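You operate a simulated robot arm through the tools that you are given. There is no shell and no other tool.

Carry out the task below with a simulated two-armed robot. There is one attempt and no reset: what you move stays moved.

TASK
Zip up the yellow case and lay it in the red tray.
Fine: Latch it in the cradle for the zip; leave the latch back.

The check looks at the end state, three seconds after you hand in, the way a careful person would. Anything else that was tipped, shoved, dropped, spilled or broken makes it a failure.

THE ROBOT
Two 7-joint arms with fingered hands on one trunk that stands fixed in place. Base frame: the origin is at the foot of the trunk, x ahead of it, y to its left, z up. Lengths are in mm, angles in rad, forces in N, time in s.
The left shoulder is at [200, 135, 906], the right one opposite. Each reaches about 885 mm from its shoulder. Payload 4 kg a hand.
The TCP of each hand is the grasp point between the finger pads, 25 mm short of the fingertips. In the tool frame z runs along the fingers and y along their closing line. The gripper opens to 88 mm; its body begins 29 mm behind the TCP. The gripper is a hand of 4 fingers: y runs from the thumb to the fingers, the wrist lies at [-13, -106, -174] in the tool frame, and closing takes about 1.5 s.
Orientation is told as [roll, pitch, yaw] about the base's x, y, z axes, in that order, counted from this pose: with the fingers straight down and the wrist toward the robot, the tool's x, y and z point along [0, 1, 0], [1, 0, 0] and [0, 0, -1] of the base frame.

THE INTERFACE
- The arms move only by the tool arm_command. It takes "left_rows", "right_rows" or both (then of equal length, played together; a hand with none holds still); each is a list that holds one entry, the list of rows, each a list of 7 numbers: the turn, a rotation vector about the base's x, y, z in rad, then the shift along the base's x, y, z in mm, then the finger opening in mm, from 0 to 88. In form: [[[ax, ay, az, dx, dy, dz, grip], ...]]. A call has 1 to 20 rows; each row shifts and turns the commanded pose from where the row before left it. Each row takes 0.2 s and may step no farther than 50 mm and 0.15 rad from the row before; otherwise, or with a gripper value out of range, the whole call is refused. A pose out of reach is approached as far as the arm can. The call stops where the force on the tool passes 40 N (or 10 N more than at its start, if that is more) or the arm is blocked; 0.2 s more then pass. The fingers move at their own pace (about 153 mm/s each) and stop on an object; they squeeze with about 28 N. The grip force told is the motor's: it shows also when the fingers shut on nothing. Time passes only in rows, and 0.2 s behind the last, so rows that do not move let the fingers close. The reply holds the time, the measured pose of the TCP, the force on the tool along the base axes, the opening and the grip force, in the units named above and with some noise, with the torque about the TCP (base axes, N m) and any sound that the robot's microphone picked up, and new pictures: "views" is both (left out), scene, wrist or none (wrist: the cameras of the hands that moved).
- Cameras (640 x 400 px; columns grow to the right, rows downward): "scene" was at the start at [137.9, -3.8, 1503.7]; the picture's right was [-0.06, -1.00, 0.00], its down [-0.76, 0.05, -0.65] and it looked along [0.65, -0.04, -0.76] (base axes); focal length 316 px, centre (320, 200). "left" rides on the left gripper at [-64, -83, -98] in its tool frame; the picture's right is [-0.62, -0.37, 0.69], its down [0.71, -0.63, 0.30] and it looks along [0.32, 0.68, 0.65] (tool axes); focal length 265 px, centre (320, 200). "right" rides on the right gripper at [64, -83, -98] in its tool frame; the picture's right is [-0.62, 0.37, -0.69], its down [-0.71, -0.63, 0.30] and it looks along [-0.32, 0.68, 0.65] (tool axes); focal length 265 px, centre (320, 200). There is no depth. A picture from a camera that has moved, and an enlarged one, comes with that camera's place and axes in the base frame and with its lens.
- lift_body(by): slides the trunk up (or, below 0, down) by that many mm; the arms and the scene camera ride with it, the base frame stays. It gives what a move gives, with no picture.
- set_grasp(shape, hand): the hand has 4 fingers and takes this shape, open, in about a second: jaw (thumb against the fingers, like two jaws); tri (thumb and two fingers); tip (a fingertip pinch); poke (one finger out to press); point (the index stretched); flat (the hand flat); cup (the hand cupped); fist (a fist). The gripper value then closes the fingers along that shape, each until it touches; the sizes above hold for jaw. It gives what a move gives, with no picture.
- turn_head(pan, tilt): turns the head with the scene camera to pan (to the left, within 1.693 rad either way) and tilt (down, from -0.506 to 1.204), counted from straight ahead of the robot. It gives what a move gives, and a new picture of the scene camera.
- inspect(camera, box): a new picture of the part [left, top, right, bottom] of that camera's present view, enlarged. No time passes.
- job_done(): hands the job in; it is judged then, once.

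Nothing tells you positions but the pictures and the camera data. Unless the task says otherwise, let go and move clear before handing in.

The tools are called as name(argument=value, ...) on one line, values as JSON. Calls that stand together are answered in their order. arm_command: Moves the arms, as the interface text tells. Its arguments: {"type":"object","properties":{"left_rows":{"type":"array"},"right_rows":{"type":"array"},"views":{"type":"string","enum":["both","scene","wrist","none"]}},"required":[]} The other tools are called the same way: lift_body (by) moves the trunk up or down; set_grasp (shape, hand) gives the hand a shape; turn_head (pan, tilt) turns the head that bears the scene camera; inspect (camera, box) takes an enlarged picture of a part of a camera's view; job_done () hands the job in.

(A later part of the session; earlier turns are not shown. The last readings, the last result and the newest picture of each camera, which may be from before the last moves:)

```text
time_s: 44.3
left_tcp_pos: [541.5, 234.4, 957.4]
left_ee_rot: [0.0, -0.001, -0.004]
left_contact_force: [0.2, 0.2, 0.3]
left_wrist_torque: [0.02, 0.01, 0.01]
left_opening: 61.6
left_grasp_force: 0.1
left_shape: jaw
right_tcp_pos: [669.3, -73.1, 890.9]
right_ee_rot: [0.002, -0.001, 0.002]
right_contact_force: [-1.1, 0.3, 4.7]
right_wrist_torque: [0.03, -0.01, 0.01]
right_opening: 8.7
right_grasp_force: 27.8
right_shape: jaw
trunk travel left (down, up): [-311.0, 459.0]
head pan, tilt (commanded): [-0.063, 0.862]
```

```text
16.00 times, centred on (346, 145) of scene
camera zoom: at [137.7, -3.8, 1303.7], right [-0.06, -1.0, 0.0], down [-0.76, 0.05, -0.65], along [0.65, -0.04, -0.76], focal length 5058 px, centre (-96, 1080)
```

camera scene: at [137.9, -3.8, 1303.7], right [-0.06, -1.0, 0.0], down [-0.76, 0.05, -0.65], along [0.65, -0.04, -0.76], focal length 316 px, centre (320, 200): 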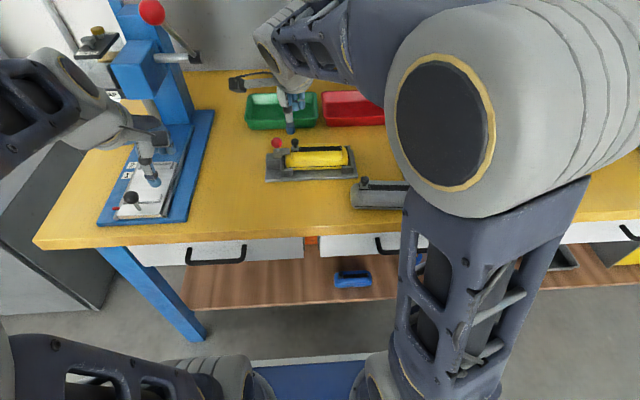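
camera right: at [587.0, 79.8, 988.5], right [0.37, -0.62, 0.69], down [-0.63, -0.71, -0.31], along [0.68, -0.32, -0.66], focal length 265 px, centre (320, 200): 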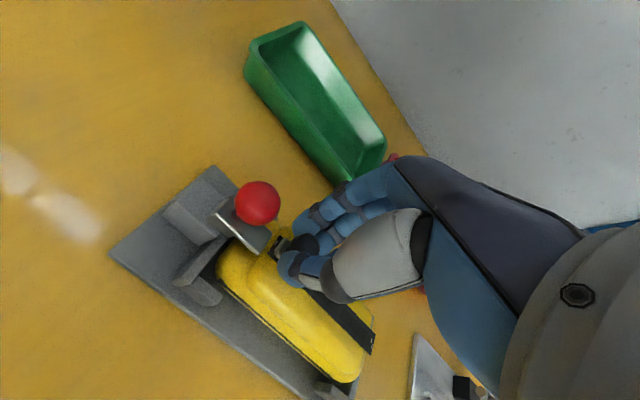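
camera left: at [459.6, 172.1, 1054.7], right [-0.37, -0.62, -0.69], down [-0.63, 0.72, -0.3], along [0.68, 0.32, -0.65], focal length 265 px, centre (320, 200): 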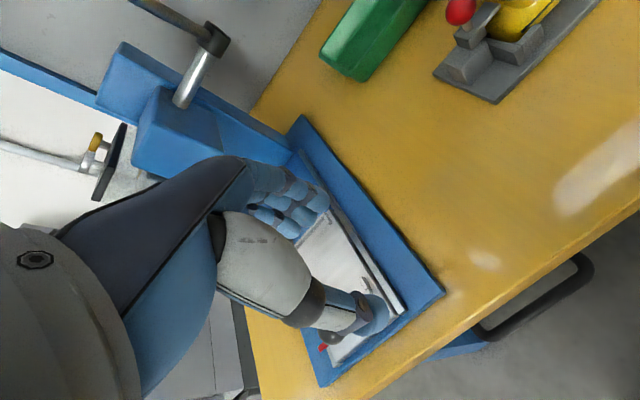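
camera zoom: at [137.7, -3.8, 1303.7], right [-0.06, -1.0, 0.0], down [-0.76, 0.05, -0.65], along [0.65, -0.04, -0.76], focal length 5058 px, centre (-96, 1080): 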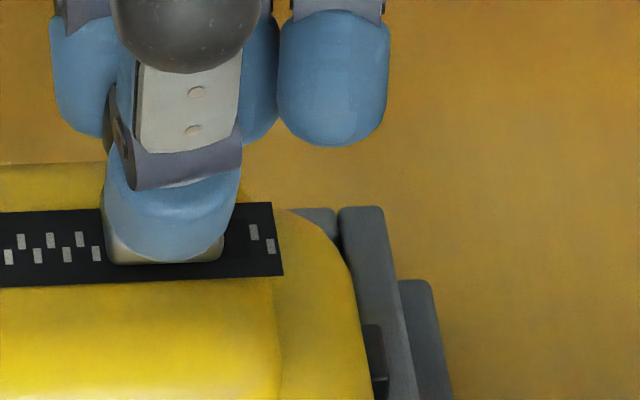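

The slider still has roughly 6 mm to go; the case has snugged up against the right wall as expected. Continuing in 2 mm steps.

arm_command(right_rows=[[[0, 0, 0, 0, -2, 0, 0], [0, 0, 0, 0, -2, 0, 0], [0, 0, 0, 0, 0, 0, 0]]], views="none")

inspect(camera="scene", box=[330, 134, 362, 156])

arm_command(right_rows=[[[0, 0, 0, 0, -2, 0, 0], [0, 0, 0, 0, 0, 0, 0]]], views="none")

inspect(camera="scene", box=[330, 134, 362, 156])

```text
time_s: 45.1
left_tcp_pos: [543.1, 235.4, 956.3]
left_ee_rot: [-0.001, 0.0, -0.005]
left_contact_force: [-1.0, -0.9, -0.3]
left_wrist_torque: [0.0, -0.03, -0.04]
left_opening: 61.4
left_grasp_force: 0.1
left_shape: jaw
right_tcp_pos: [669.8, -77.4, 890.4]
right_ee_rot: [0.002, 0.002, 0.0]
right_contact_force: [0.0, -1.2, 1.9]
right_wrist_torque: [-0.03, -0.07, -0.02]
right_opening: 8.7
right_grasp_force: 28.1
right_shape: jaw
trunk travel left (down, up): [-311.0, 459.0]
head pan, tilt (commanded): [-0.063, 0.862]
```

```text
16.00 times, centred on (346, 145) of scene
camera zoom: at [137.8, -3.8, 1303.7], right [-0.06, -1.0, 0.0], down [-0.76, 0.05, -0.65], along [0.65, -0.04, -0.76], focal length 5058 px, centre (-96, 1080)
```

zoom: 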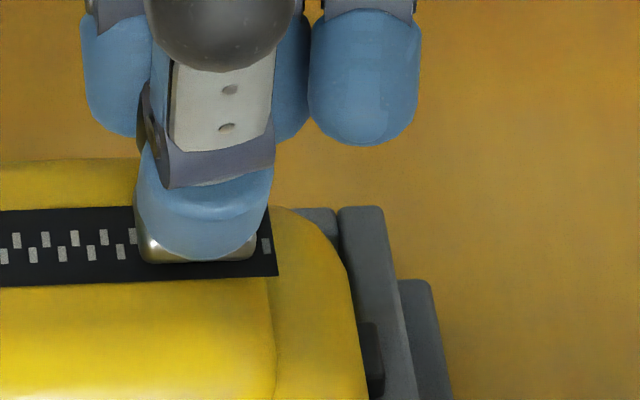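

```text
time_s: 45.7
left_tcp_pos: [542.4, 234.2, 955.8]
left_ee_rot: [0.001, -0.001, -0.002]
left_contact_force: [-0.6, 0.7, -0.3]
left_wrist_torque: [-0.03, 0.02, 0.02]
left_opening: 61.8
left_grasp_force: 0.1
left_shape: jaw
right_tcp_pos: [670.0, -78.4, 889.9]
right_ee_rot: [0.0, 0.002, 0.003]
right_contact_force: [-0.4, 0.3, 1.0]
right_wrist_torque: [0.01, -0.02, -0.01]
right_opening: 8.9
right_grasp_force: 28.2
right_shape: jaw
trunk travel left (down, up): [-311.0, 459.0]
head pan, tilt (commanded): [-0.063, 0.862]
```

```text
16.00 times, centred on (346, 145) of scene
camera zoom: at [137.8, -3.7, 1303.7], right [-0.06, -1.0, 0.0], down [-0.76, 0.05, -0.65], along [0.65, -0.04, -0.76], focal length 5058 px, centre (-96, 1080)
```

zoom: 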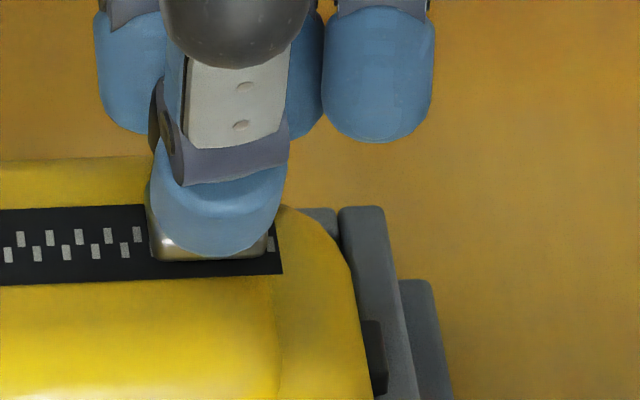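

Nearly at the end stop. Two more small nudges, watching for resistance.

arm_command(right_rows=[[[0, 0, 0, 0, -1.5, 0, 0], [0, 0, 0, 0, 0, 0, 0]]], views="none")

arm_command(right_rows=[[[0, 0, 0, 0, -1.5, 0, 0], [0, 0, 0, 0, 0, 0, 0]]], views="none")

inspect(camera="scene", box=[330, 134, 362, 156])

inspect(camera="scene", box=[270, 110, 370, 180])

```text
time_s: 46.3
left_tcp_pos: [542.0, 234.3, 958.1]
left_ee_rot: [0.0, 0.0, -0.003]
left_contact_force: [0.5, 0.1, 0.0]
left_wrist_torque: [-0.01, -0.01, 0.0]
left_opening: 61.8
left_grasp_force: 0.0
left_shape: jaw
right_tcp_pos: [670.1, -79.8, 890.9]
right_ee_rot: [0.004, -0.001, 0.002]
right_contact_force: [-0.6, 4.3, 3.1]
right_wrist_torque: [0.11, -0.02, 0.05]
right_opening: 8.9
right_grasp_force: 27.7
right_shape: jaw
trunk travel left (down, up): [-311.0, 459.0]
head pan, tilt (commanded): [-0.063, 0.862]
```

```text
time_s: 46.9
left_tcp_pos: [542.9, 235.3, 956.3]
left_ee_rot: [-0.001, 0.001, -0.003]
left_contact_force: [-0.3, -0.9, -0.4]
left_wrist_torque: [0.01, -0.04, 0.01]
left_opening: 61.7
left_grasp_force: 0.1
left_shape: jaw
right_tcp_pos: [670.8, -81.9, 889.5]
right_ee_rot: [0.001, 0.002, 0.0]
right_contact_force: [-1.2, 9.4, 5.0]
right_wrist_torque: [0.2, 0.03, 0.04]
right_opening: 8.9
right_grasp_force: 28.2
right_shape: jaw
trunk travel left (down, up): [-311.0, 459.0]
head pan, tilt (commanded): [-0.063, 0.862]
```

```text
16.00 times, centred on (346, 145) of scene
camera zoom: at [137.8, -3.5, 1303.7], right [-0.06, -1.0, 0.0], down [-0.76, 0.05, -0.65], along [0.65, -0.04, -0.76], focal length 5058 px, centre (-96, 1080)
```

zoom: 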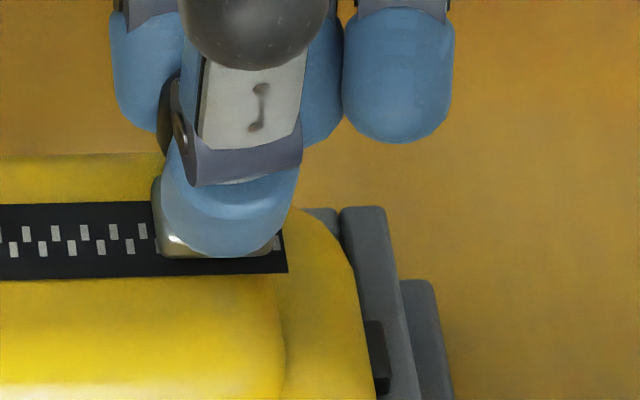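

```text
5.71 times, centred on (320, 145) of scene
camera zoom: at [137.8, -3.5, 1303.7], right [-0.06, -1.0, 0.0], down [-0.76, 0.05, -0.65], along [0.65, -0.04, -0.76], focal length 1806 px, centre (320, 514)
```

zoom: 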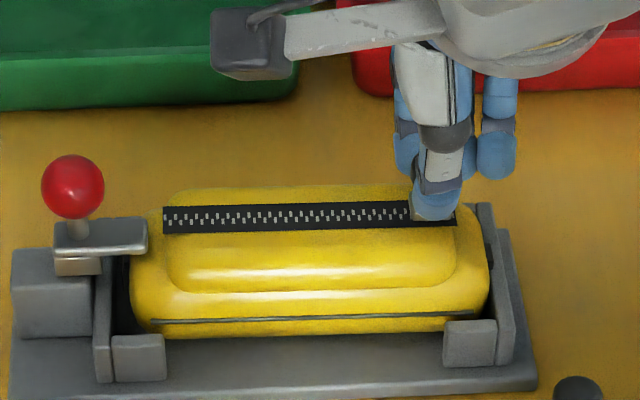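

Resistance of 9 N with the slider at the strip's end: the zip is closed. I'll open the fingers in place and rise straight up.

arm_command(right_rows=[[[0, 0, 0, 0, 0, 0, 20], [0, 0, 0, 0, 0, 0, 36], [0, 0, 0, 0, 0, 0, 52], [0, 0, 0, 0, 0, 0, 52], [0, 0, 0, 0, 0, 15, 52], [0, 0, 0, 0, 0, 25, 52], [0, 0, 0, 0, 0, 25, 52], [0, 0, 0, -20, -40, 0, 52], [0, 0, 0, -20, -40, 0, 60], [0, 0, 0, -20, -40, 0, 70], [0, 0, 0, -20, -30, 0, 80], [0, 0, 0, 0, 0, 0, 80]]], views="both")

inspect(camera="scene", box=[260, 120, 370, 190])

inspect(camera="scene", box=[325, 130, 365, 160])

inspect(camera="right", box=[0, 0, 260, 180])

```text
time_s: 49.5
left_tcp_pos: [541.8, 234.6, 955.8]
left_ee_rot: [0.0, 0.0, -0.003]
left_contact_force: [-0.5, 0.1, -0.7]
left_wrist_torque: [-0.01, -0.02, -0.02]
left_opening: 61.6
left_grasp_force: 0.3
left_shape: jaw
right_tcp_pos: [591.1, -233.3, 955.7]
right_ee_rot: [0.001, 0.001, 0.0]
right_contact_force: [-0.2, 0.0, -0.3]
right_wrist_torque: [-0.02, 0.0, -0.04]
right_opening: 79.9
right_grasp_force: 0.0
right_shape: jaw
trunk travel left (down, up): [-311.0, 459.0]
head pan, tilt (commanded): [-0.063, 0.862]
camera scene: at [137.9, -3.8, 1303.7], right [-0.06, -1.0, 0.0], down [-0.76, 0.05, -0.65], along [0.65, -0.04, -0.76], focal length 316 px, centre (320, 200)
camera right: at [507.0, -169.4, 1053.9], right [0.37, -0.62, 0.69], down [-0.63, -0.71, -0.31], along [0.68, -0.32, -0.66], focal length 265 px, centre (320, 200)
```

scene: 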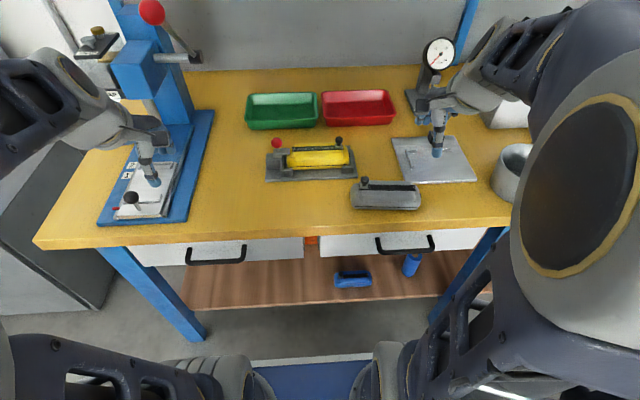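
right: 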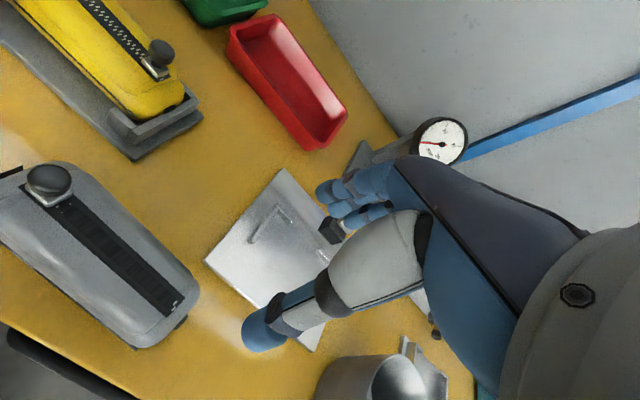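

```text
5.71 times, centred on (315, 155) of scene
camera zoom: at [137.9, -3.8, 1303.7], right [-0.06, -1.0, 0.0], down [-0.76, 0.05, -0.65], along [0.65, -0.04, -0.76], focal length 1806 px, centre (349, 457)
```

zoom: 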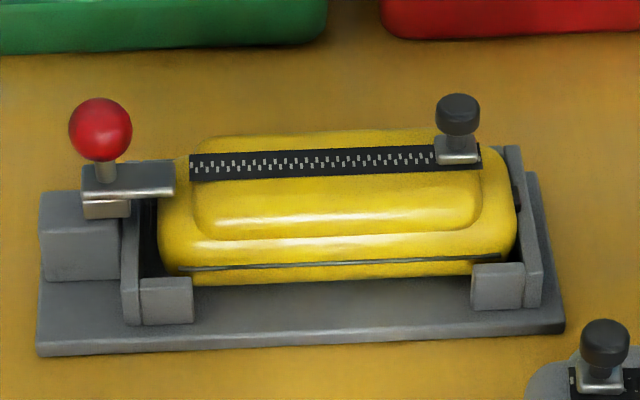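

```text
13.33 times, centred on (345, 145) of scene
camera zoom: at [137.9, -3.8, 1303.7], right [-0.06, -1.0, 0.0], down [-0.76, 0.05, -0.65], along [0.65, -0.04, -0.76], focal length 4215 px, centre (-13, 933)
```

zoom: 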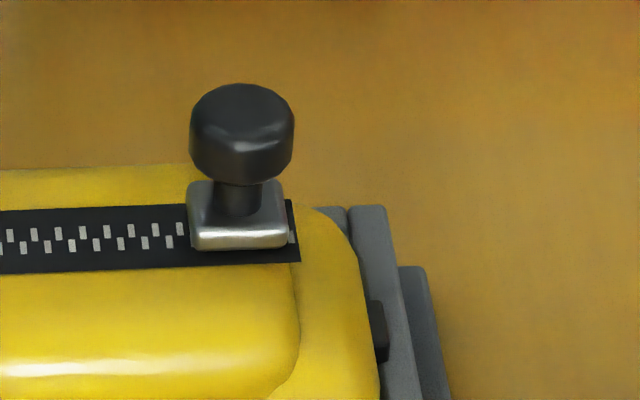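

```text
2.22 times, centred on (130, 90) of right
camera zoom: at [507.0, -169.4, 1053.9], right [0.37, -0.62, 0.69], down [-0.63, -0.71, -0.31], along [0.68, -0.32, -0.66], focal length 590 px, centre (742, 444)
```

zoom: 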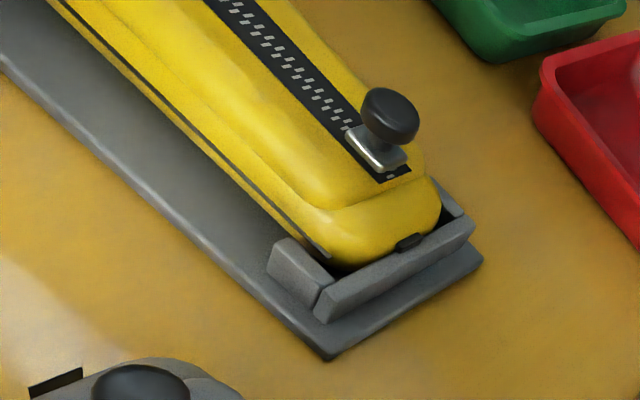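

The zip is fully closed with teeth along its whole length. Now the left hand returns to the latch ball (now at about [670, 55, 875]) to pull it back.

arm_command(left_rows=[[[0, 0, 0, 25, -36, -1, 60], [0, 0, 0, 26, -36, -1, 60], [0, 0, 0, 26, -36, -1, 60], [0, 0, 0, 25, -36, -1, 60], [0, 0, 0, 25, -35, -2, 60], [0, 0, 0, 0, 0, 0, 60], [0, 0, 0, 0, 0, 0, 60]]], views="wrist")

inspect(camera="scene", box=[240, 80, 340, 180])

```text
time_s: 51.1
left_tcp_pos: [671.0, 57.1, 951.2]
left_ee_rot: [0.001, 0.001, -0.003]
left_contact_force: [0.1, -0.8, 0.6]
left_wrist_torque: [0.01, -0.03, -0.03]
left_opening: 60.4
left_grasp_force: 0.0
left_shape: jaw
right_tcp_pos: [591.1, -233.4, 955.2]
right_ee_rot: [0.001, 0.002, 0.0]
right_contact_force: [-0.6, -0.1, -0.3]
right_wrist_torque: [-0.02, -0.02, -0.02]
right_opening: 79.8
right_grasp_force: 0.0
right_shape: jaw
trunk travel left (down, up): [-311.0, 459.0]
head pan, tilt (commanded): [-0.063, 0.862]
camera left: at [588.3, -6.2, 1049.2], right [-0.37, -0.62, -0.69], down [-0.63, 0.72, -0.3], along [0.68, 0.32, -0.65], focal length 265 px, centre (320, 200)
```

left: 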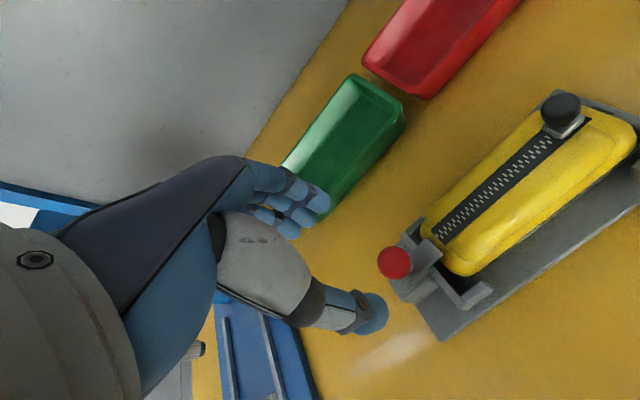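

```text
4.00 times, centred on (290, 130) of scene
camera zoom: at [137.9, -3.8, 1303.7], right [-0.06, -1.0, 0.0], down [-0.76, 0.05, -0.65], along [0.65, -0.04, -0.76], focal length 1264 px, centre (440, 480)
```

zoom: 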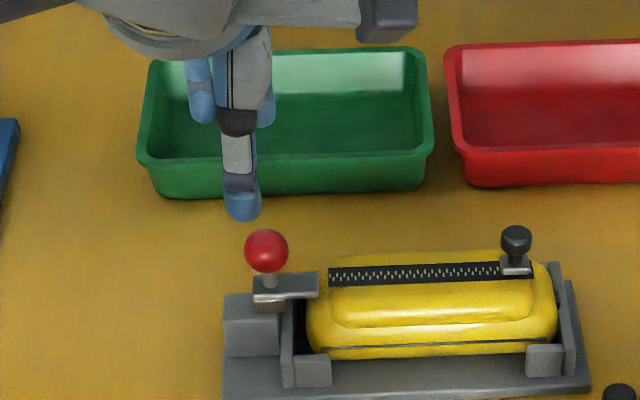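

arm_command(left_rows=[[[0, 0, 0, -0.5, -1.5, -18, 60], [0, 0, 0, 0, 0, -18, 60], [0, 0, 0, 0, 0, -15, 60], [0, 0, 0, 0, 0, -12, 60], [0, 0, 0, 0, 0, 0, 60], [0, 0, 0, 0, 0, 0, 45], [0, 0, 0, 0, 0, 0, 30], [0, 0, 0, 0, 0, 0, 18], [0, 0, 0, 0, 0, 0, 10], [0, 0, 0, 0, 0, 0, 10], [0, 0, 0, 0, 0, 0, 10]]], views="wrist")

inspect(camera="scene", box=[262, 110, 332, 180])

inspect(camera="left", box=[240, 140, 480, 320])

```text
time_s: 53.5
left_tcp_pos: [671.2, 53.7, 886.9]
left_ee_rot: [0.004, 0.004, -0.003]
left_contact_force: [-5.3, 0.3, -9.5]
left_wrist_torque: [0.0, 0.06, 0.02]
left_opening: 13.0
left_grasp_force: 27.7
left_shape: jaw
right_tcp_pos: [591.8, -233.4, 955.5]
right_ee_rot: [0.002, 0.001, 0.0]
right_contact_force: [0.5, 0.5, 0.0]
right_wrist_torque: [0.0, 0.0, -0.02]
right_opening: 79.9
right_grasp_force: 0.0
right_shape: jaw
trunk travel left (down, up): [-311.0, 459.0]
head pan, tilt (commanded): [-0.063, 0.862]
camera left: at [587.8, -8.1, 984.6], right [-0.37, -0.62, -0.69], down [-0.63, 0.72, -0.3], along [0.68, 0.32, -0.66], focal length 265 px, centre (320, 200)
```

left: 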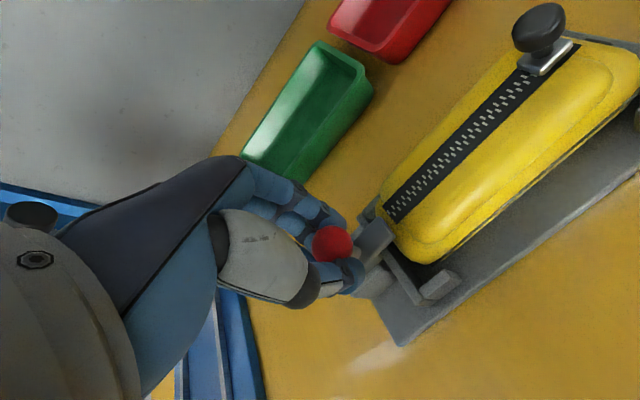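

```text
5.71 times, centred on (297, 145) of scene
camera zoom: at [137.9, -3.8, 1303.5], right [-0.06, -1.0, 0.0], down [-0.76, 0.05, -0.65], along [0.65, -0.04, -0.76], focal length 1806 px, centre (451, 514)
```

zoom: 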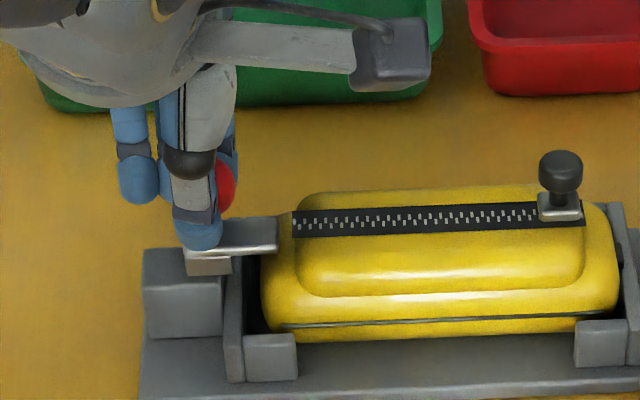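

```text
2.22 times, centred on (360, 230) of left
camera zoom: at [587.8, -8.1, 984.6], right [-0.37, -0.62, -0.69], down [-0.63, 0.72, -0.3], along [0.68, 0.32, -0.66], focal length 590 px, centre (231, 133)
```

zoom: 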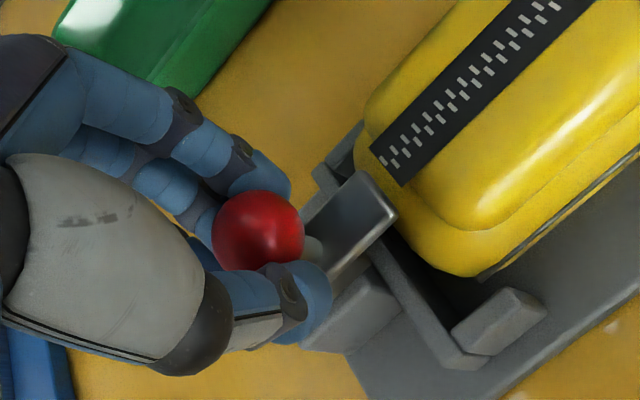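

The ball is gripped again. I'll pull the latch back (+y) about 14 mm and then feel for its rear stop.

arm_command(left_rows=[[[0, 0, 0, -0.5, 3, 0, 10], [0, 0, 0, 0, 4, 0, 10], [0, 0, 0, 0, 4, 0, 10], [0, 0, 0, 0, 3, 0, 10], [0, 0, 0, 0, 0, 0, 10]]], views="none")

inspect(camera="scene", box=[262, 110, 332, 180])

arm_command(left_rows=[[[0, 0, 0, 0, 1.5, 0, 10], [0, 0, 0, 0, 0, 0, 10]]], views="none")

inspect(camera="scene", box=[262, 110, 332, 180])

```text
time_s: 54.7
left_tcp_pos: [669.8, 69.2, 887.4]
left_ee_rot: [-0.001, 0.003, -0.004]
left_contact_force: [-4.1, 0.4, -21.1]
left_wrist_torque: [0.01, -0.01, 0.01]
left_opening: 12.2
left_grasp_force: 27.9
left_shape: jaw
right_tcp_pos: [592.8, -233.4, 954.7]
right_ee_rot: [0.001, 0.001, -0.001]
right_contact_force: [0.0, -0.5, 0.4]
right_wrist_torque: [-0.02, -0.02, -0.01]
right_opening: 80.0
right_grasp_force: 0.0
right_shape: jaw
trunk travel left (down, up): [-311.0, 459.0]
head pan, tilt (commanded): [-0.063, 0.862]
```

```text
5.71 times, centred on (297, 145) of scene
camera zoom: at [138.3, -3.7, 1303.5], right [-0.06, -1.0, 0.0], down [-0.76, 0.05, -0.65], along [0.65, -0.04, -0.76], focal length 1806 px, centre (451, 514)
```

zoom: 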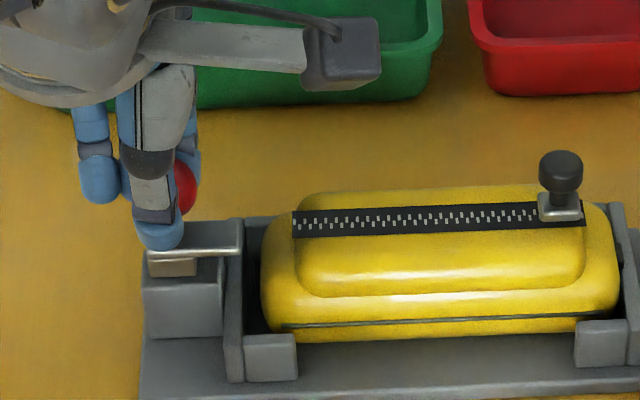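

```text
time_s: 55.3
left_tcp_pos: [670.1, 70.6, 887.6]
left_ee_rot: [0.0, 0.001, -0.005]
left_contact_force: [-3.6, 0.9, -22.3]
left_wrist_torque: [0.02, 0.04, 0.03]
left_opening: 12.3
left_grasp_force: 28.1
left_shape: jaw
right_tcp_pos: [591.1, -233.4, 955.0]
right_ee_rot: [0.003, 0.002, 0.001]
right_contact_force: [0.3, 0.2, 0.0]
right_wrist_torque: [0.05, 0.03, 0.02]
right_opening: 79.8
right_grasp_force: 0.0
right_shape: jaw
trunk travel left (down, up): [-311.0, 459.0]
head pan, tilt (commanded): [-0.063, 0.862]
```

```text
5.71 times, centred on (297, 145) of scene
camera zoom: at [138.3, -3.7, 1303.6], right [-0.06, -1.0, 0.0], down [-0.76, 0.05, -0.65], along [0.65, -0.04, -0.76], focal length 1806 px, centre (451, 514)
```

zoom: 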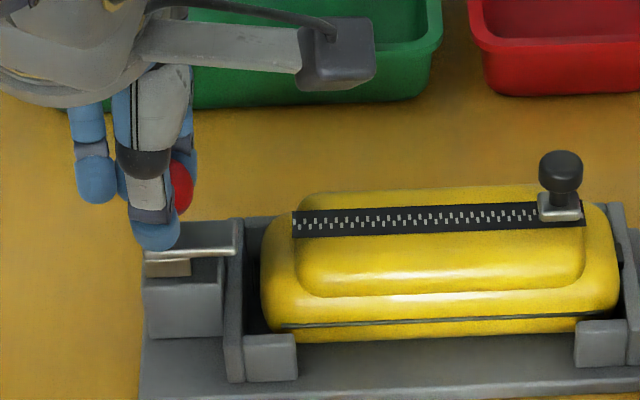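

The tongue is about 1 mm short of its original back position. One more small pull, and I ease the hand down slightly to relieve the vertical pull.

arm_command(left_rows=[[[0, 0, 0, 0, 1.5, -1, 10], [0, 0, 0, 0, 0, 0, 10]]], views="none")

arm_command(left_rows=[[[0, 0, 0, 0, 1.5, -1, 10], [0, 0, 0, 0, 0, 0, 10]]], views="none")

inspect(camera="scene", box=[262, 110, 332, 180])

```text
time_s: 55.9
left_tcp_pos: [670.3, 71.5, 886.7]
left_ee_rot: [0.0, 0.0, -0.005]
left_contact_force: [-7.1, -1.7, -17.4]
left_wrist_torque: [-0.02, 0.04, -0.02]
left_opening: 12.4
left_grasp_force: 28.2
left_shape: jaw
right_tcp_pos: [591.6, -232.7, 955.8]
right_ee_rot: [0.002, 0.001, 0.001]
right_contact_force: [-0.4, -0.9, -0.4]
right_wrist_torque: [0.01, -0.01, -0.01]
right_opening: 79.7
right_grasp_force: 0.0
right_shape: jaw
trunk travel left (down, up): [-311.0, 459.0]
head pan, tilt (commanded): [-0.063, 0.862]
```

```text
time_s: 56.5
left_tcp_pos: [670.2, 72.7, 886.1]
left_ee_rot: [0.0, 0.0, -0.005]
left_contact_force: [-7.1, -4.8, -12.6]
left_wrist_torque: [-0.04, 0.03, 0.02]
left_opening: 12.2
left_grasp_force: 28.3
left_shape: jaw
right_tcp_pos: [591.5, -232.5, 954.6]
right_ee_rot: [0.004, 0.002, 0.001]
right_contact_force: [0.2, 0.2, 0.2]
right_wrist_torque: [-0.01, 0.0, 0.02]
right_opening: 80.0
right_grasp_force: 0.1
right_shape: jaw
trunk travel left (down, up): [-311.0, 459.0]
head pan, tilt (commanded): [-0.063, 0.862]
```

```text
5.71 times, centred on (297, 145) of scene
camera zoom: at [138.0, -3.9, 1303.7], right [-0.06, -1.0, 0.0], down [-0.76, 0.05, -0.65], along [0.65, -0.04, -0.76], focal length 1806 px, centre (451, 514)
```

zoom: 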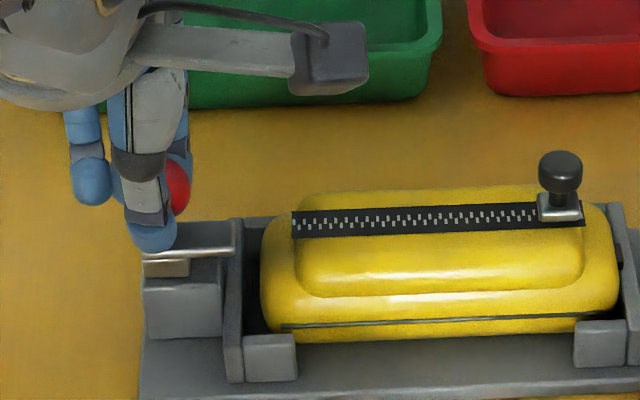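

The latch is at its rear stop (force rising, tongue at its original position). I'll release it and retreat the left hand up and away.

arm_command(left_rows=[[[0, 0, 0, 0, 0, 0, 30], [0, 0, 0, 0, 0, 0, 50], [0, 0, 0, 0, 0, 0, 62], [0, 0, 0, 0, 0, 0, 62], [0, 0, 0, 0, 0, 20, 62], [0, 0, 0, 0, 0, 25, 62], [0, 0, 0, 0, 0, 25, 62], [0, 0, 0, -25, 40, 0, 62], [0, 0, 0, -25, 40, 0, 62], [0, 0, 0, -25, 40, 0, 62], [0, 0, 0, -25, 40, 0, 62], [0, 0, 0, -25, 5, 0, 62], [0, 0, 0, 0, 0, 0, 62]]], views="scene")

inspect(camera="scene", box=[260, 120, 370, 190])

inspect(camera="scene", box=[262, 132, 312, 172])

```text
time_s: 59.3
left_tcp_pos: [545.0, 237.1, 956.9]
left_ee_rot: [0.0, -0.001, -0.004]
left_contact_force: [-0.2, 0.9, -0.3]
left_wrist_torque: [-0.04, -0.02, 0.02]
left_opening: 61.6
left_grasp_force: 0.1
left_shape: jaw
right_tcp_pos: [590.4, -233.6, 955.3]
right_ee_rot: [0.001, 0.002, 0.0]
right_contact_force: [0.6, 0.1, 0.4]
right_wrist_torque: [0.01, -0.01, -0.02]
right_opening: 79.7
right_grasp_force: 0.2
right_shape: jaw
trunk travel left (down, up): [-311.0, 459.0]
head pan, tilt (commanded): [-0.063, 0.862]
camera scene: at [137.9, -3.8, 1303.7], right [-0.06, -1.0, 0.0], down [-0.76, 0.05, -0.65], along [0.65, -0.04, -0.76], focal length 316 px, centre (320, 200)
```

scene: 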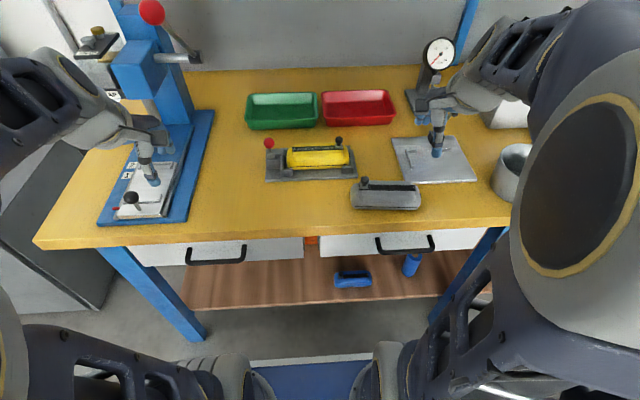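

```text
5.71 times, centred on (315, 155) of scene
camera zoom: at [137.9, -3.8, 1303.7], right [-0.06, -1.0, 0.0], down [-0.76, 0.05, -0.65], along [0.65, -0.04, -0.76], focal length 1806 px, centre (349, 457)
```

zoom: 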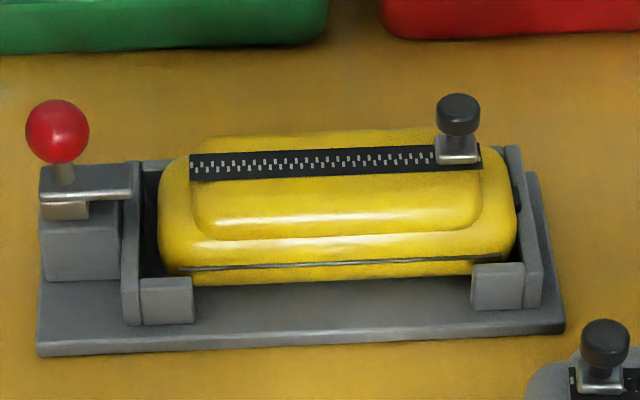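

```text
10.00 times, centred on (287, 152) of scene
camera zoom: at [137.9, -3.8, 1303.7], right [-0.06, -1.0, 0.0], down [-0.76, 0.05, -0.65], along [0.65, -0.04, -0.76], focal length 3161 px, centre (650, 680)
```

zoom: 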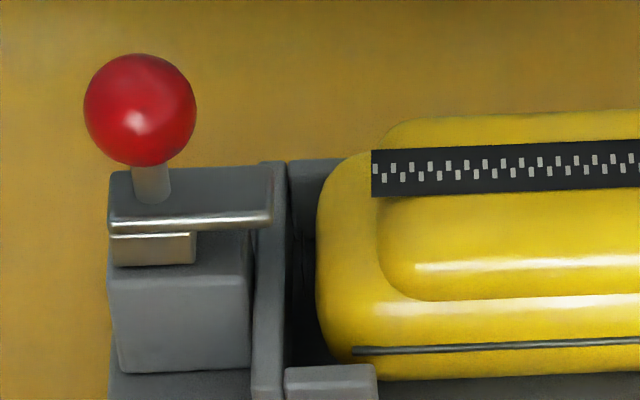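

The latch is back exactly at its initial position. The zip knob now sits at the right end, so I'll use the left hand (mirrored finger layout) to pick up the case with knob clearance. First I clear the right hand away and bring the left hand over the case.

arm_command(left_rows=[[[0, 0, 0, 0, 0, 0, 74], [0, 0, 0, 0, 0, 0, 74], [0, 0, 0, 18, -37, 0, 74], [0, 0, 0, 18, -38, 0, 74], [0, 0, 0, 18, -38, 0, 74], [0, 0, -0.04, 18, -38, 0, 74], [0, 0, 0, 18, -38, 0, 74], [0, 0, 0, 18, -38, 0, 74], [0, 0, 0, 17, -37, 0, 74], [0, 0, 0, 0, 0, 0, 74], [0, 0, 0, 0, 0, 0, 74]]], right_rows=[[[0, 0, 0, -20, -25, 15, 80], [0, 0, 0, -20, -25, 15, 80], [0, 0, 0, -20, -25, 15, 80], [0, 0, 0, -20, -25, 15, 80], [0, 0, 0, -10, -10, 10, 80], [0, 0, 0, 0, 0, 0, 80], [0, 0, 0, 0, 0, 0, 80], [0, 0, 0, 0, 0, 0, 80], [0, 0, 0, 0, 0, 0, 80], [0, 0, 0, 0, 0, 0, 80], [0, 0, 0, 0, 0, 0, 80]]], views="both")

inspect(camera="left", box=[240, 140, 480, 320])

```text
time_s: 61.7
left_tcp_pos: [670.5, -30.1, 958.6]
left_ee_rot: [0.001, -0.001, -0.043]
left_contact_force: [0.5, -0.4, -0.1]
left_wrist_torque: [0.02, 0.0, 0.01]
left_opening: 73.7
left_grasp_force: 0.0
left_shape: jaw
right_tcp_pos: [499.5, -342.1, 1025.4]
right_ee_rot: [0.001, 0.002, 0.001]
right_contact_force: [0.1, -0.3, -0.5]
right_wrist_torque: [0.01, -0.01, 0.02]
right_opening: 80.0
right_grasp_force: 0.0
right_shape: jaw
trunk travel left (down, up): [-311.0, 459.0]
head pan, tilt (commanded): [-0.063, 0.862]
camera scene: at [137.9, -3.8, 1303.7], right [-0.06, -1.0, 0.0], down [-0.76, 0.05, -0.65], along [0.65, -0.04, -0.76], focal length 316 px, centre (320, 200)
camera right: at [415.3, -277.5, 1123.7], right [0.37, -0.62, 0.69], down [-0.63, -0.71, -0.31], along [0.68, -0.32, -0.66], focal length 265 px, centre (320, 200)
camera left: at [585.9, -89.7, 1055.6], right [-0.4, -0.6, -0.69], down [-0.6, 0.74, -0.3], along [0.7, 0.29, -0.65], focal length 265 px, centre (320, 200)
```

scene: 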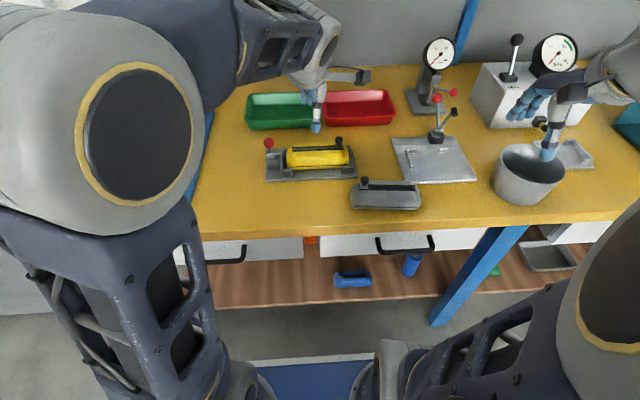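
right: 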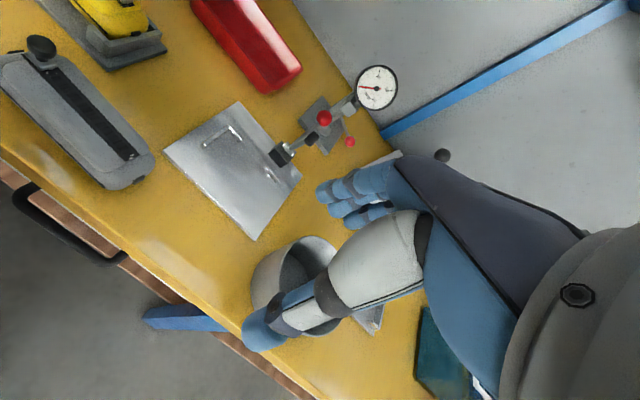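
left: 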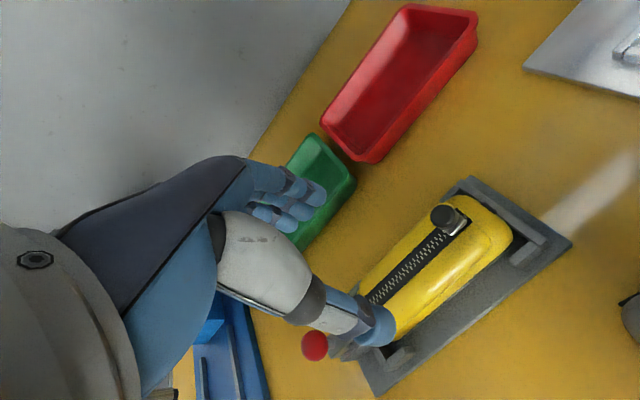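

```text
2.22 times, centred on (360, 230) of left
camera zoom: at [585.9, -89.7, 1055.6], right [-0.4, -0.6, -0.69], down [-0.6, 0.74, -0.3], along [0.7, 0.29, -0.65], focal length 590 px, centre (231, 133)
```

zoom: 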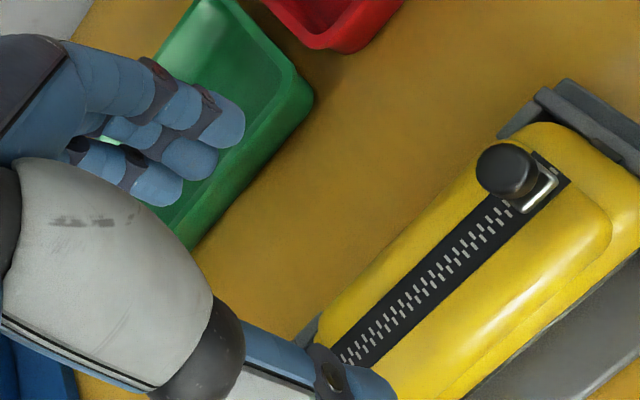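

The left hand is above the case with the knob well clear on its thumb-free side. I'll descend to z≈880 and check.

arm_command(left_rows=[[[0, 0, 0, 0, 2, -20, 74], [0, 0, 0, 0, 0, -20, 74], [0, 0, 0, 0, 0, -20, 74], [0, 0, 0, 0, 0, -18, 74], [0, 0, 0, 0, 0, 0, 74], [0, 0, 0, 0, 0, 0, 74]]], views="wrist")

inspect(camera="scene", box=[260, 100, 380, 190])

inspect(camera="left", box=[220, 120, 500, 320])

```text
time_s: 63.1
left_tcp_pos: [668.8, -24.4, 878.2]
left_ee_rot: [-0.001, -0.001, -0.043]
left_contact_force: [-0.7, 0.3, -0.4]
left_wrist_torque: [0.01, -0.03, 0.01]
left_opening: 73.8
left_grasp_force: 0.0
left_shape: jaw
right_tcp_pos: [499.2, -340.7, 1026.1]
right_ee_rot: [0.003, 0.001, 0.001]
right_contact_force: [-1.0, 0.2, 0.4]
right_wrist_torque: [-0.03, -0.04, -0.01]
right_opening: 80.0
right_grasp_force: 0.1
right_shape: jaw
trunk travel left (down, up): [-311.0, 459.0]
head pan, tilt (commanded): [-0.063, 0.862]
camera left: at [583.5, -83.8, 977.0], right [-0.4, -0.6, -0.69], down [-0.6, 0.74, -0.3], along [0.7, 0.29, -0.65], focal length 265 px, centre (320, 200)
```

left: 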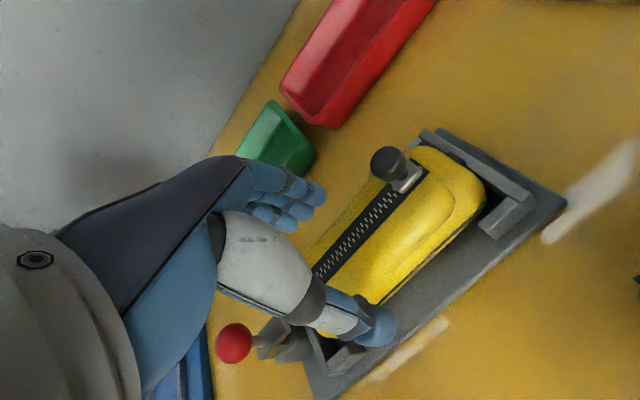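

```text
4.44 times, centred on (320, 145) of scene
camera zoom: at [137.9, -3.8, 1303.7], right [-0.06, -1.0, 0.0], down [-0.76, 0.05, -0.65], along [0.65, -0.04, -0.76], focal length 1405 px, centre (320, 444)
```

zoom: 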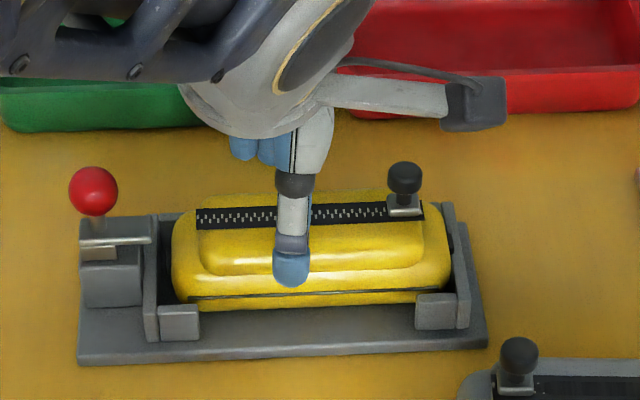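

```text
2.00 times, centred on (360, 220) of left
camera zoom: at [583.5, -83.8, 977.0], right [-0.4, -0.6, -0.69], down [-0.6, 0.74, -0.3], along [0.7, 0.29, -0.65], focal length 531 px, centre (240, 160)
```

zoom: 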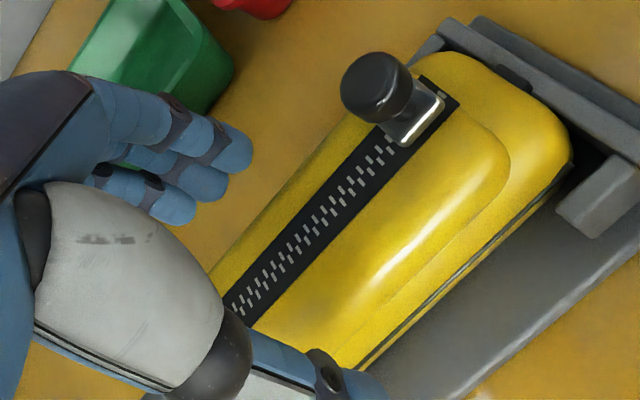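

arm_command(left_rows=[[[0, 0, 0, 1.2, -2.5, -12, 74], [0, 0, 0, 0, 0, -12, 74], [0, 0, 0, 0, 0, -10, 74], [0, 0, 0, 0, 0, 0, 74], [0, 0, 0, 0, 0, 0, 74]]], views="wrist")

inspect(camera="scene", box=[260, 100, 380, 190])

inspect(camera="left", box=[220, 120, 500, 320])

```text
time_s: 64.3
left_tcp_pos: [670.6, -26.7, 842.8]
left_ee_rot: [0.001, 0.001, -0.044]
left_contact_force: [0.3, -0.1, -0.1]
left_wrist_torque: [-0.01, -0.01, 0.02]
left_opening: 73.9
left_grasp_force: 0.1
left_shape: jaw
right_tcp_pos: [498.9, -340.7, 1025.2]
right_ee_rot: [0.001, 0.002, 0.0]
right_contact_force: [0.5, -0.5, 1.1]
right_wrist_torque: [-0.01, 0.0, -0.01]
right_opening: 80.0
right_grasp_force: 0.1
right_shape: jaw
trunk travel left (down, up): [-311.0, 459.0]
head pan, tilt (commanded): [-0.063, 0.862]
camera left: at [585.3, -86.2, 942.7], right [-0.4, -0.6, -0.69], down [-0.6, 0.74, -0.3], along [0.7, 0.29, -0.65], focal length 265 px, centre (320, 200)
```

left: 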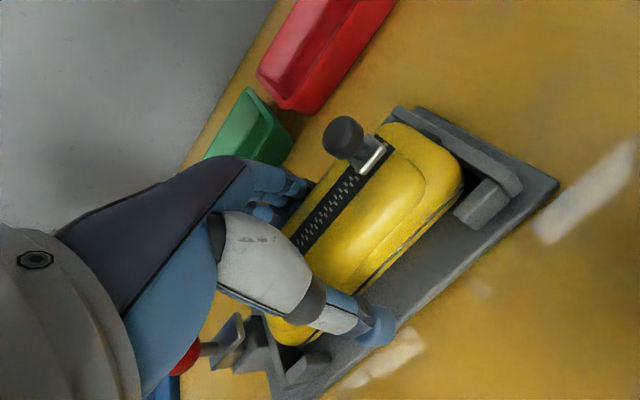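

```text
4.44 times, centred on (320, 145) of scene
camera zoom: at [137.9, -3.8, 1303.7], right [-0.06, -1.0, 0.0], down [-0.76, 0.05, -0.65], along [0.65, -0.04, -0.76], focal length 1405 px, centre (320, 444)
```

zoom: 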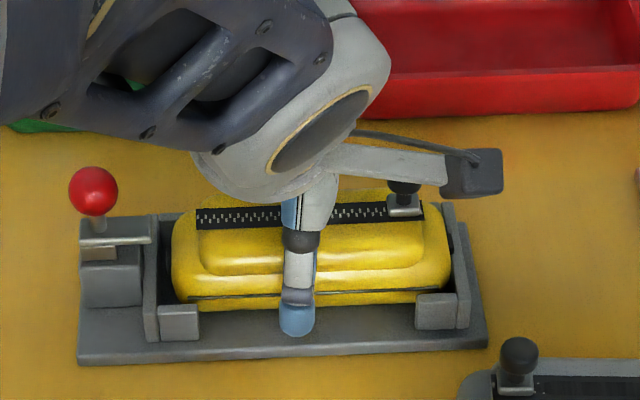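

```text
2.00 times, centred on (360, 220) of left
camera zoom: at [585.3, -86.2, 942.7], right [-0.4, -0.6, -0.69], down [-0.6, 0.74, -0.3], along [0.7, 0.29, -0.65], focal length 531 px, centre (240, 160)
```

zoom: 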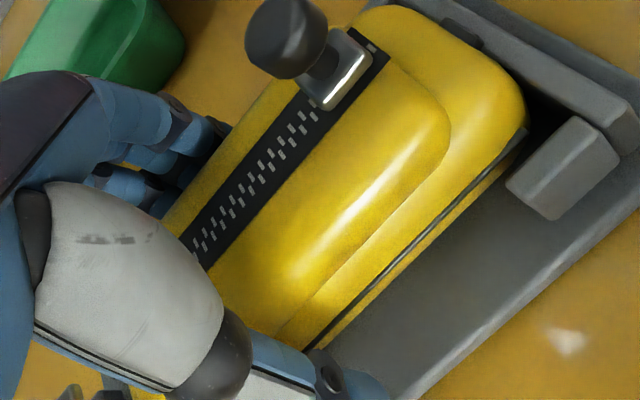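

The hand straddles the case with knob and latch ball both clear. Closing the grip.

arm_command(left_rows=[[[0, 0, 0, 0, 0, 0, 62], [0, 0, 0, 0, 0, 0, 52], [0, 0, 0, 0, 0, 0, 42], [0, 0, 0, 0, 0, 0, 32], [0, 0, 0, 0, 0, 0, 30], [0, 0, 0, 0, 0, 0, 30], [0, 0, 0, 0, 0, 0, 30]]], views="wrist")

inspect(camera="scene", box=[260, 100, 380, 190])

```text
time_s: 65.9
left_tcp_pos: [671.3, -26.6, 843.7]
left_ee_rot: [0.0, 0.0, -0.043]
left_contact_force: [0.3, 0.7, -0.6]
left_wrist_torque: [0.02, 0.01, 0.02]
left_opening: 49.8
left_grasp_force: 28.1
left_shape: jaw
right_tcp_pos: [499.6, -340.6, 1024.9]
right_ee_rot: [0.002, 0.001, 0.0]
right_contact_force: [0.2, 0.2, -0.7]
right_wrist_torque: [-0.02, 0.01, -0.02]
right_opening: 79.9
right_grasp_force: 0.0
right_shape: jaw
trunk travel left (down, up): [-311.0, 459.0]
head pan, tilt (commanded): [-0.063, 0.862]
camera left: at [585.3, -86.1, 942.8], right [-0.4, -0.6, -0.69], down [-0.6, 0.74, -0.3], along [0.7, 0.29, -0.65], focal length 265 px, centre (320, 200)
```

left: 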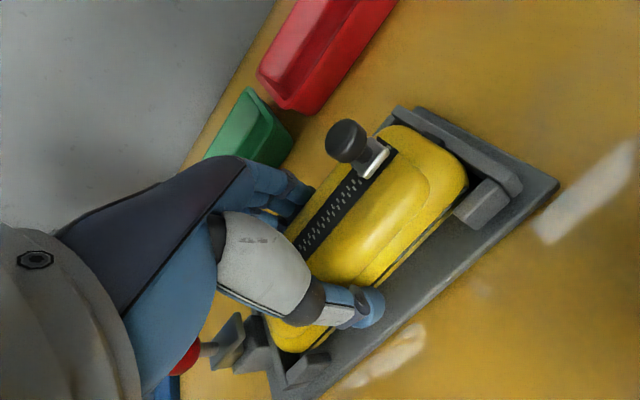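

```text
4.44 times, centred on (320, 145) of scene
camera zoom: at [137.9, -3.8, 1303.7], right [-0.06, -1.0, 0.0], down [-0.76, 0.05, -0.65], along [0.65, -0.04, -0.76], focal length 1405 px, centre (320, 444)
```

zoom: 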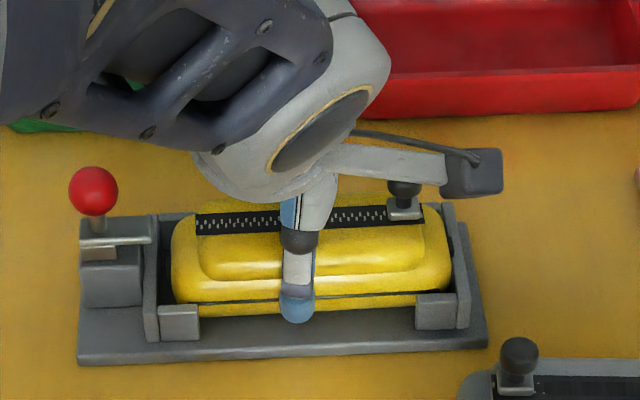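

Gripped (49.8 mm, 28 N). I'll lift straight up slowly, watching for any snagging.

arm_command(left_rows=[[[0, 0, 0, 0, 0, 4, 30], [0, 0, 0, 0, 0, 5, 30], [0, 0, 0, 0, 0, 6, 30], [0, 0, 0, 0, 0, 8, 30], [0, 0, 0, 0, 0, 10, 30], [0, 0, 0, 0, 0, 0, 30]]], views="wrist")

inspect(camera="scene", box=[260, 90, 380, 190])

```text
time_s: 67.3
left_tcp_pos: [672.0, -25.5, 877.3]
left_ee_rot: [-0.001, -0.001, -0.043]
left_contact_force: [-0.7, -0.6, -2.3]
left_wrist_torque: [0.03, -0.04, -0.03]
left_opening: 49.9
left_grasp_force: 27.4
left_shape: jaw
right_tcp_pos: [499.6, -341.5, 1024.2]
right_ee_rot: [0.002, 0.002, 0.0]
right_contact_force: [-0.4, -0.3, 0.0]
right_wrist_torque: [0.02, 0.01, 0.03]
right_opening: 79.9
right_grasp_force: 0.1
right_shape: jaw
trunk travel left (down, up): [-311.0, 459.0]
head pan, tilt (commanded): [-0.063, 0.862]
camera left: at [586.1, -85.7, 975.6], right [-0.4, -0.6, -0.69], down [-0.6, 0.74, -0.3], along [0.7, 0.29, -0.65], focal length 265 px, centre (320, 200)
```

left: 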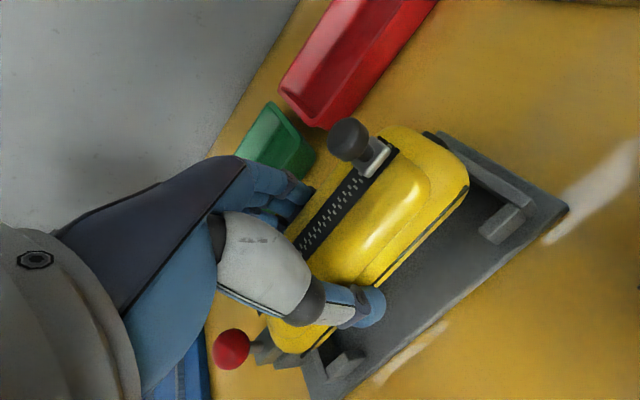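

```text
4.00 times, centred on (320, 140) of scene
camera zoom: at [137.9, -3.8, 1303.7], right [-0.06, -1.0, 0.0], down [-0.76, 0.05, -0.65], along [0.65, -0.04, -0.76], focal length 1264 px, centre (320, 440)
```

zoom: 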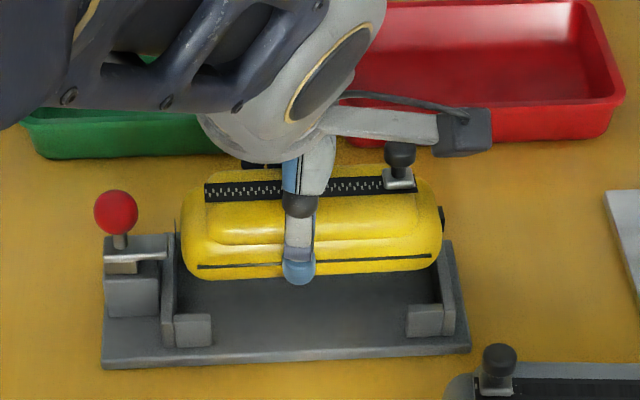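

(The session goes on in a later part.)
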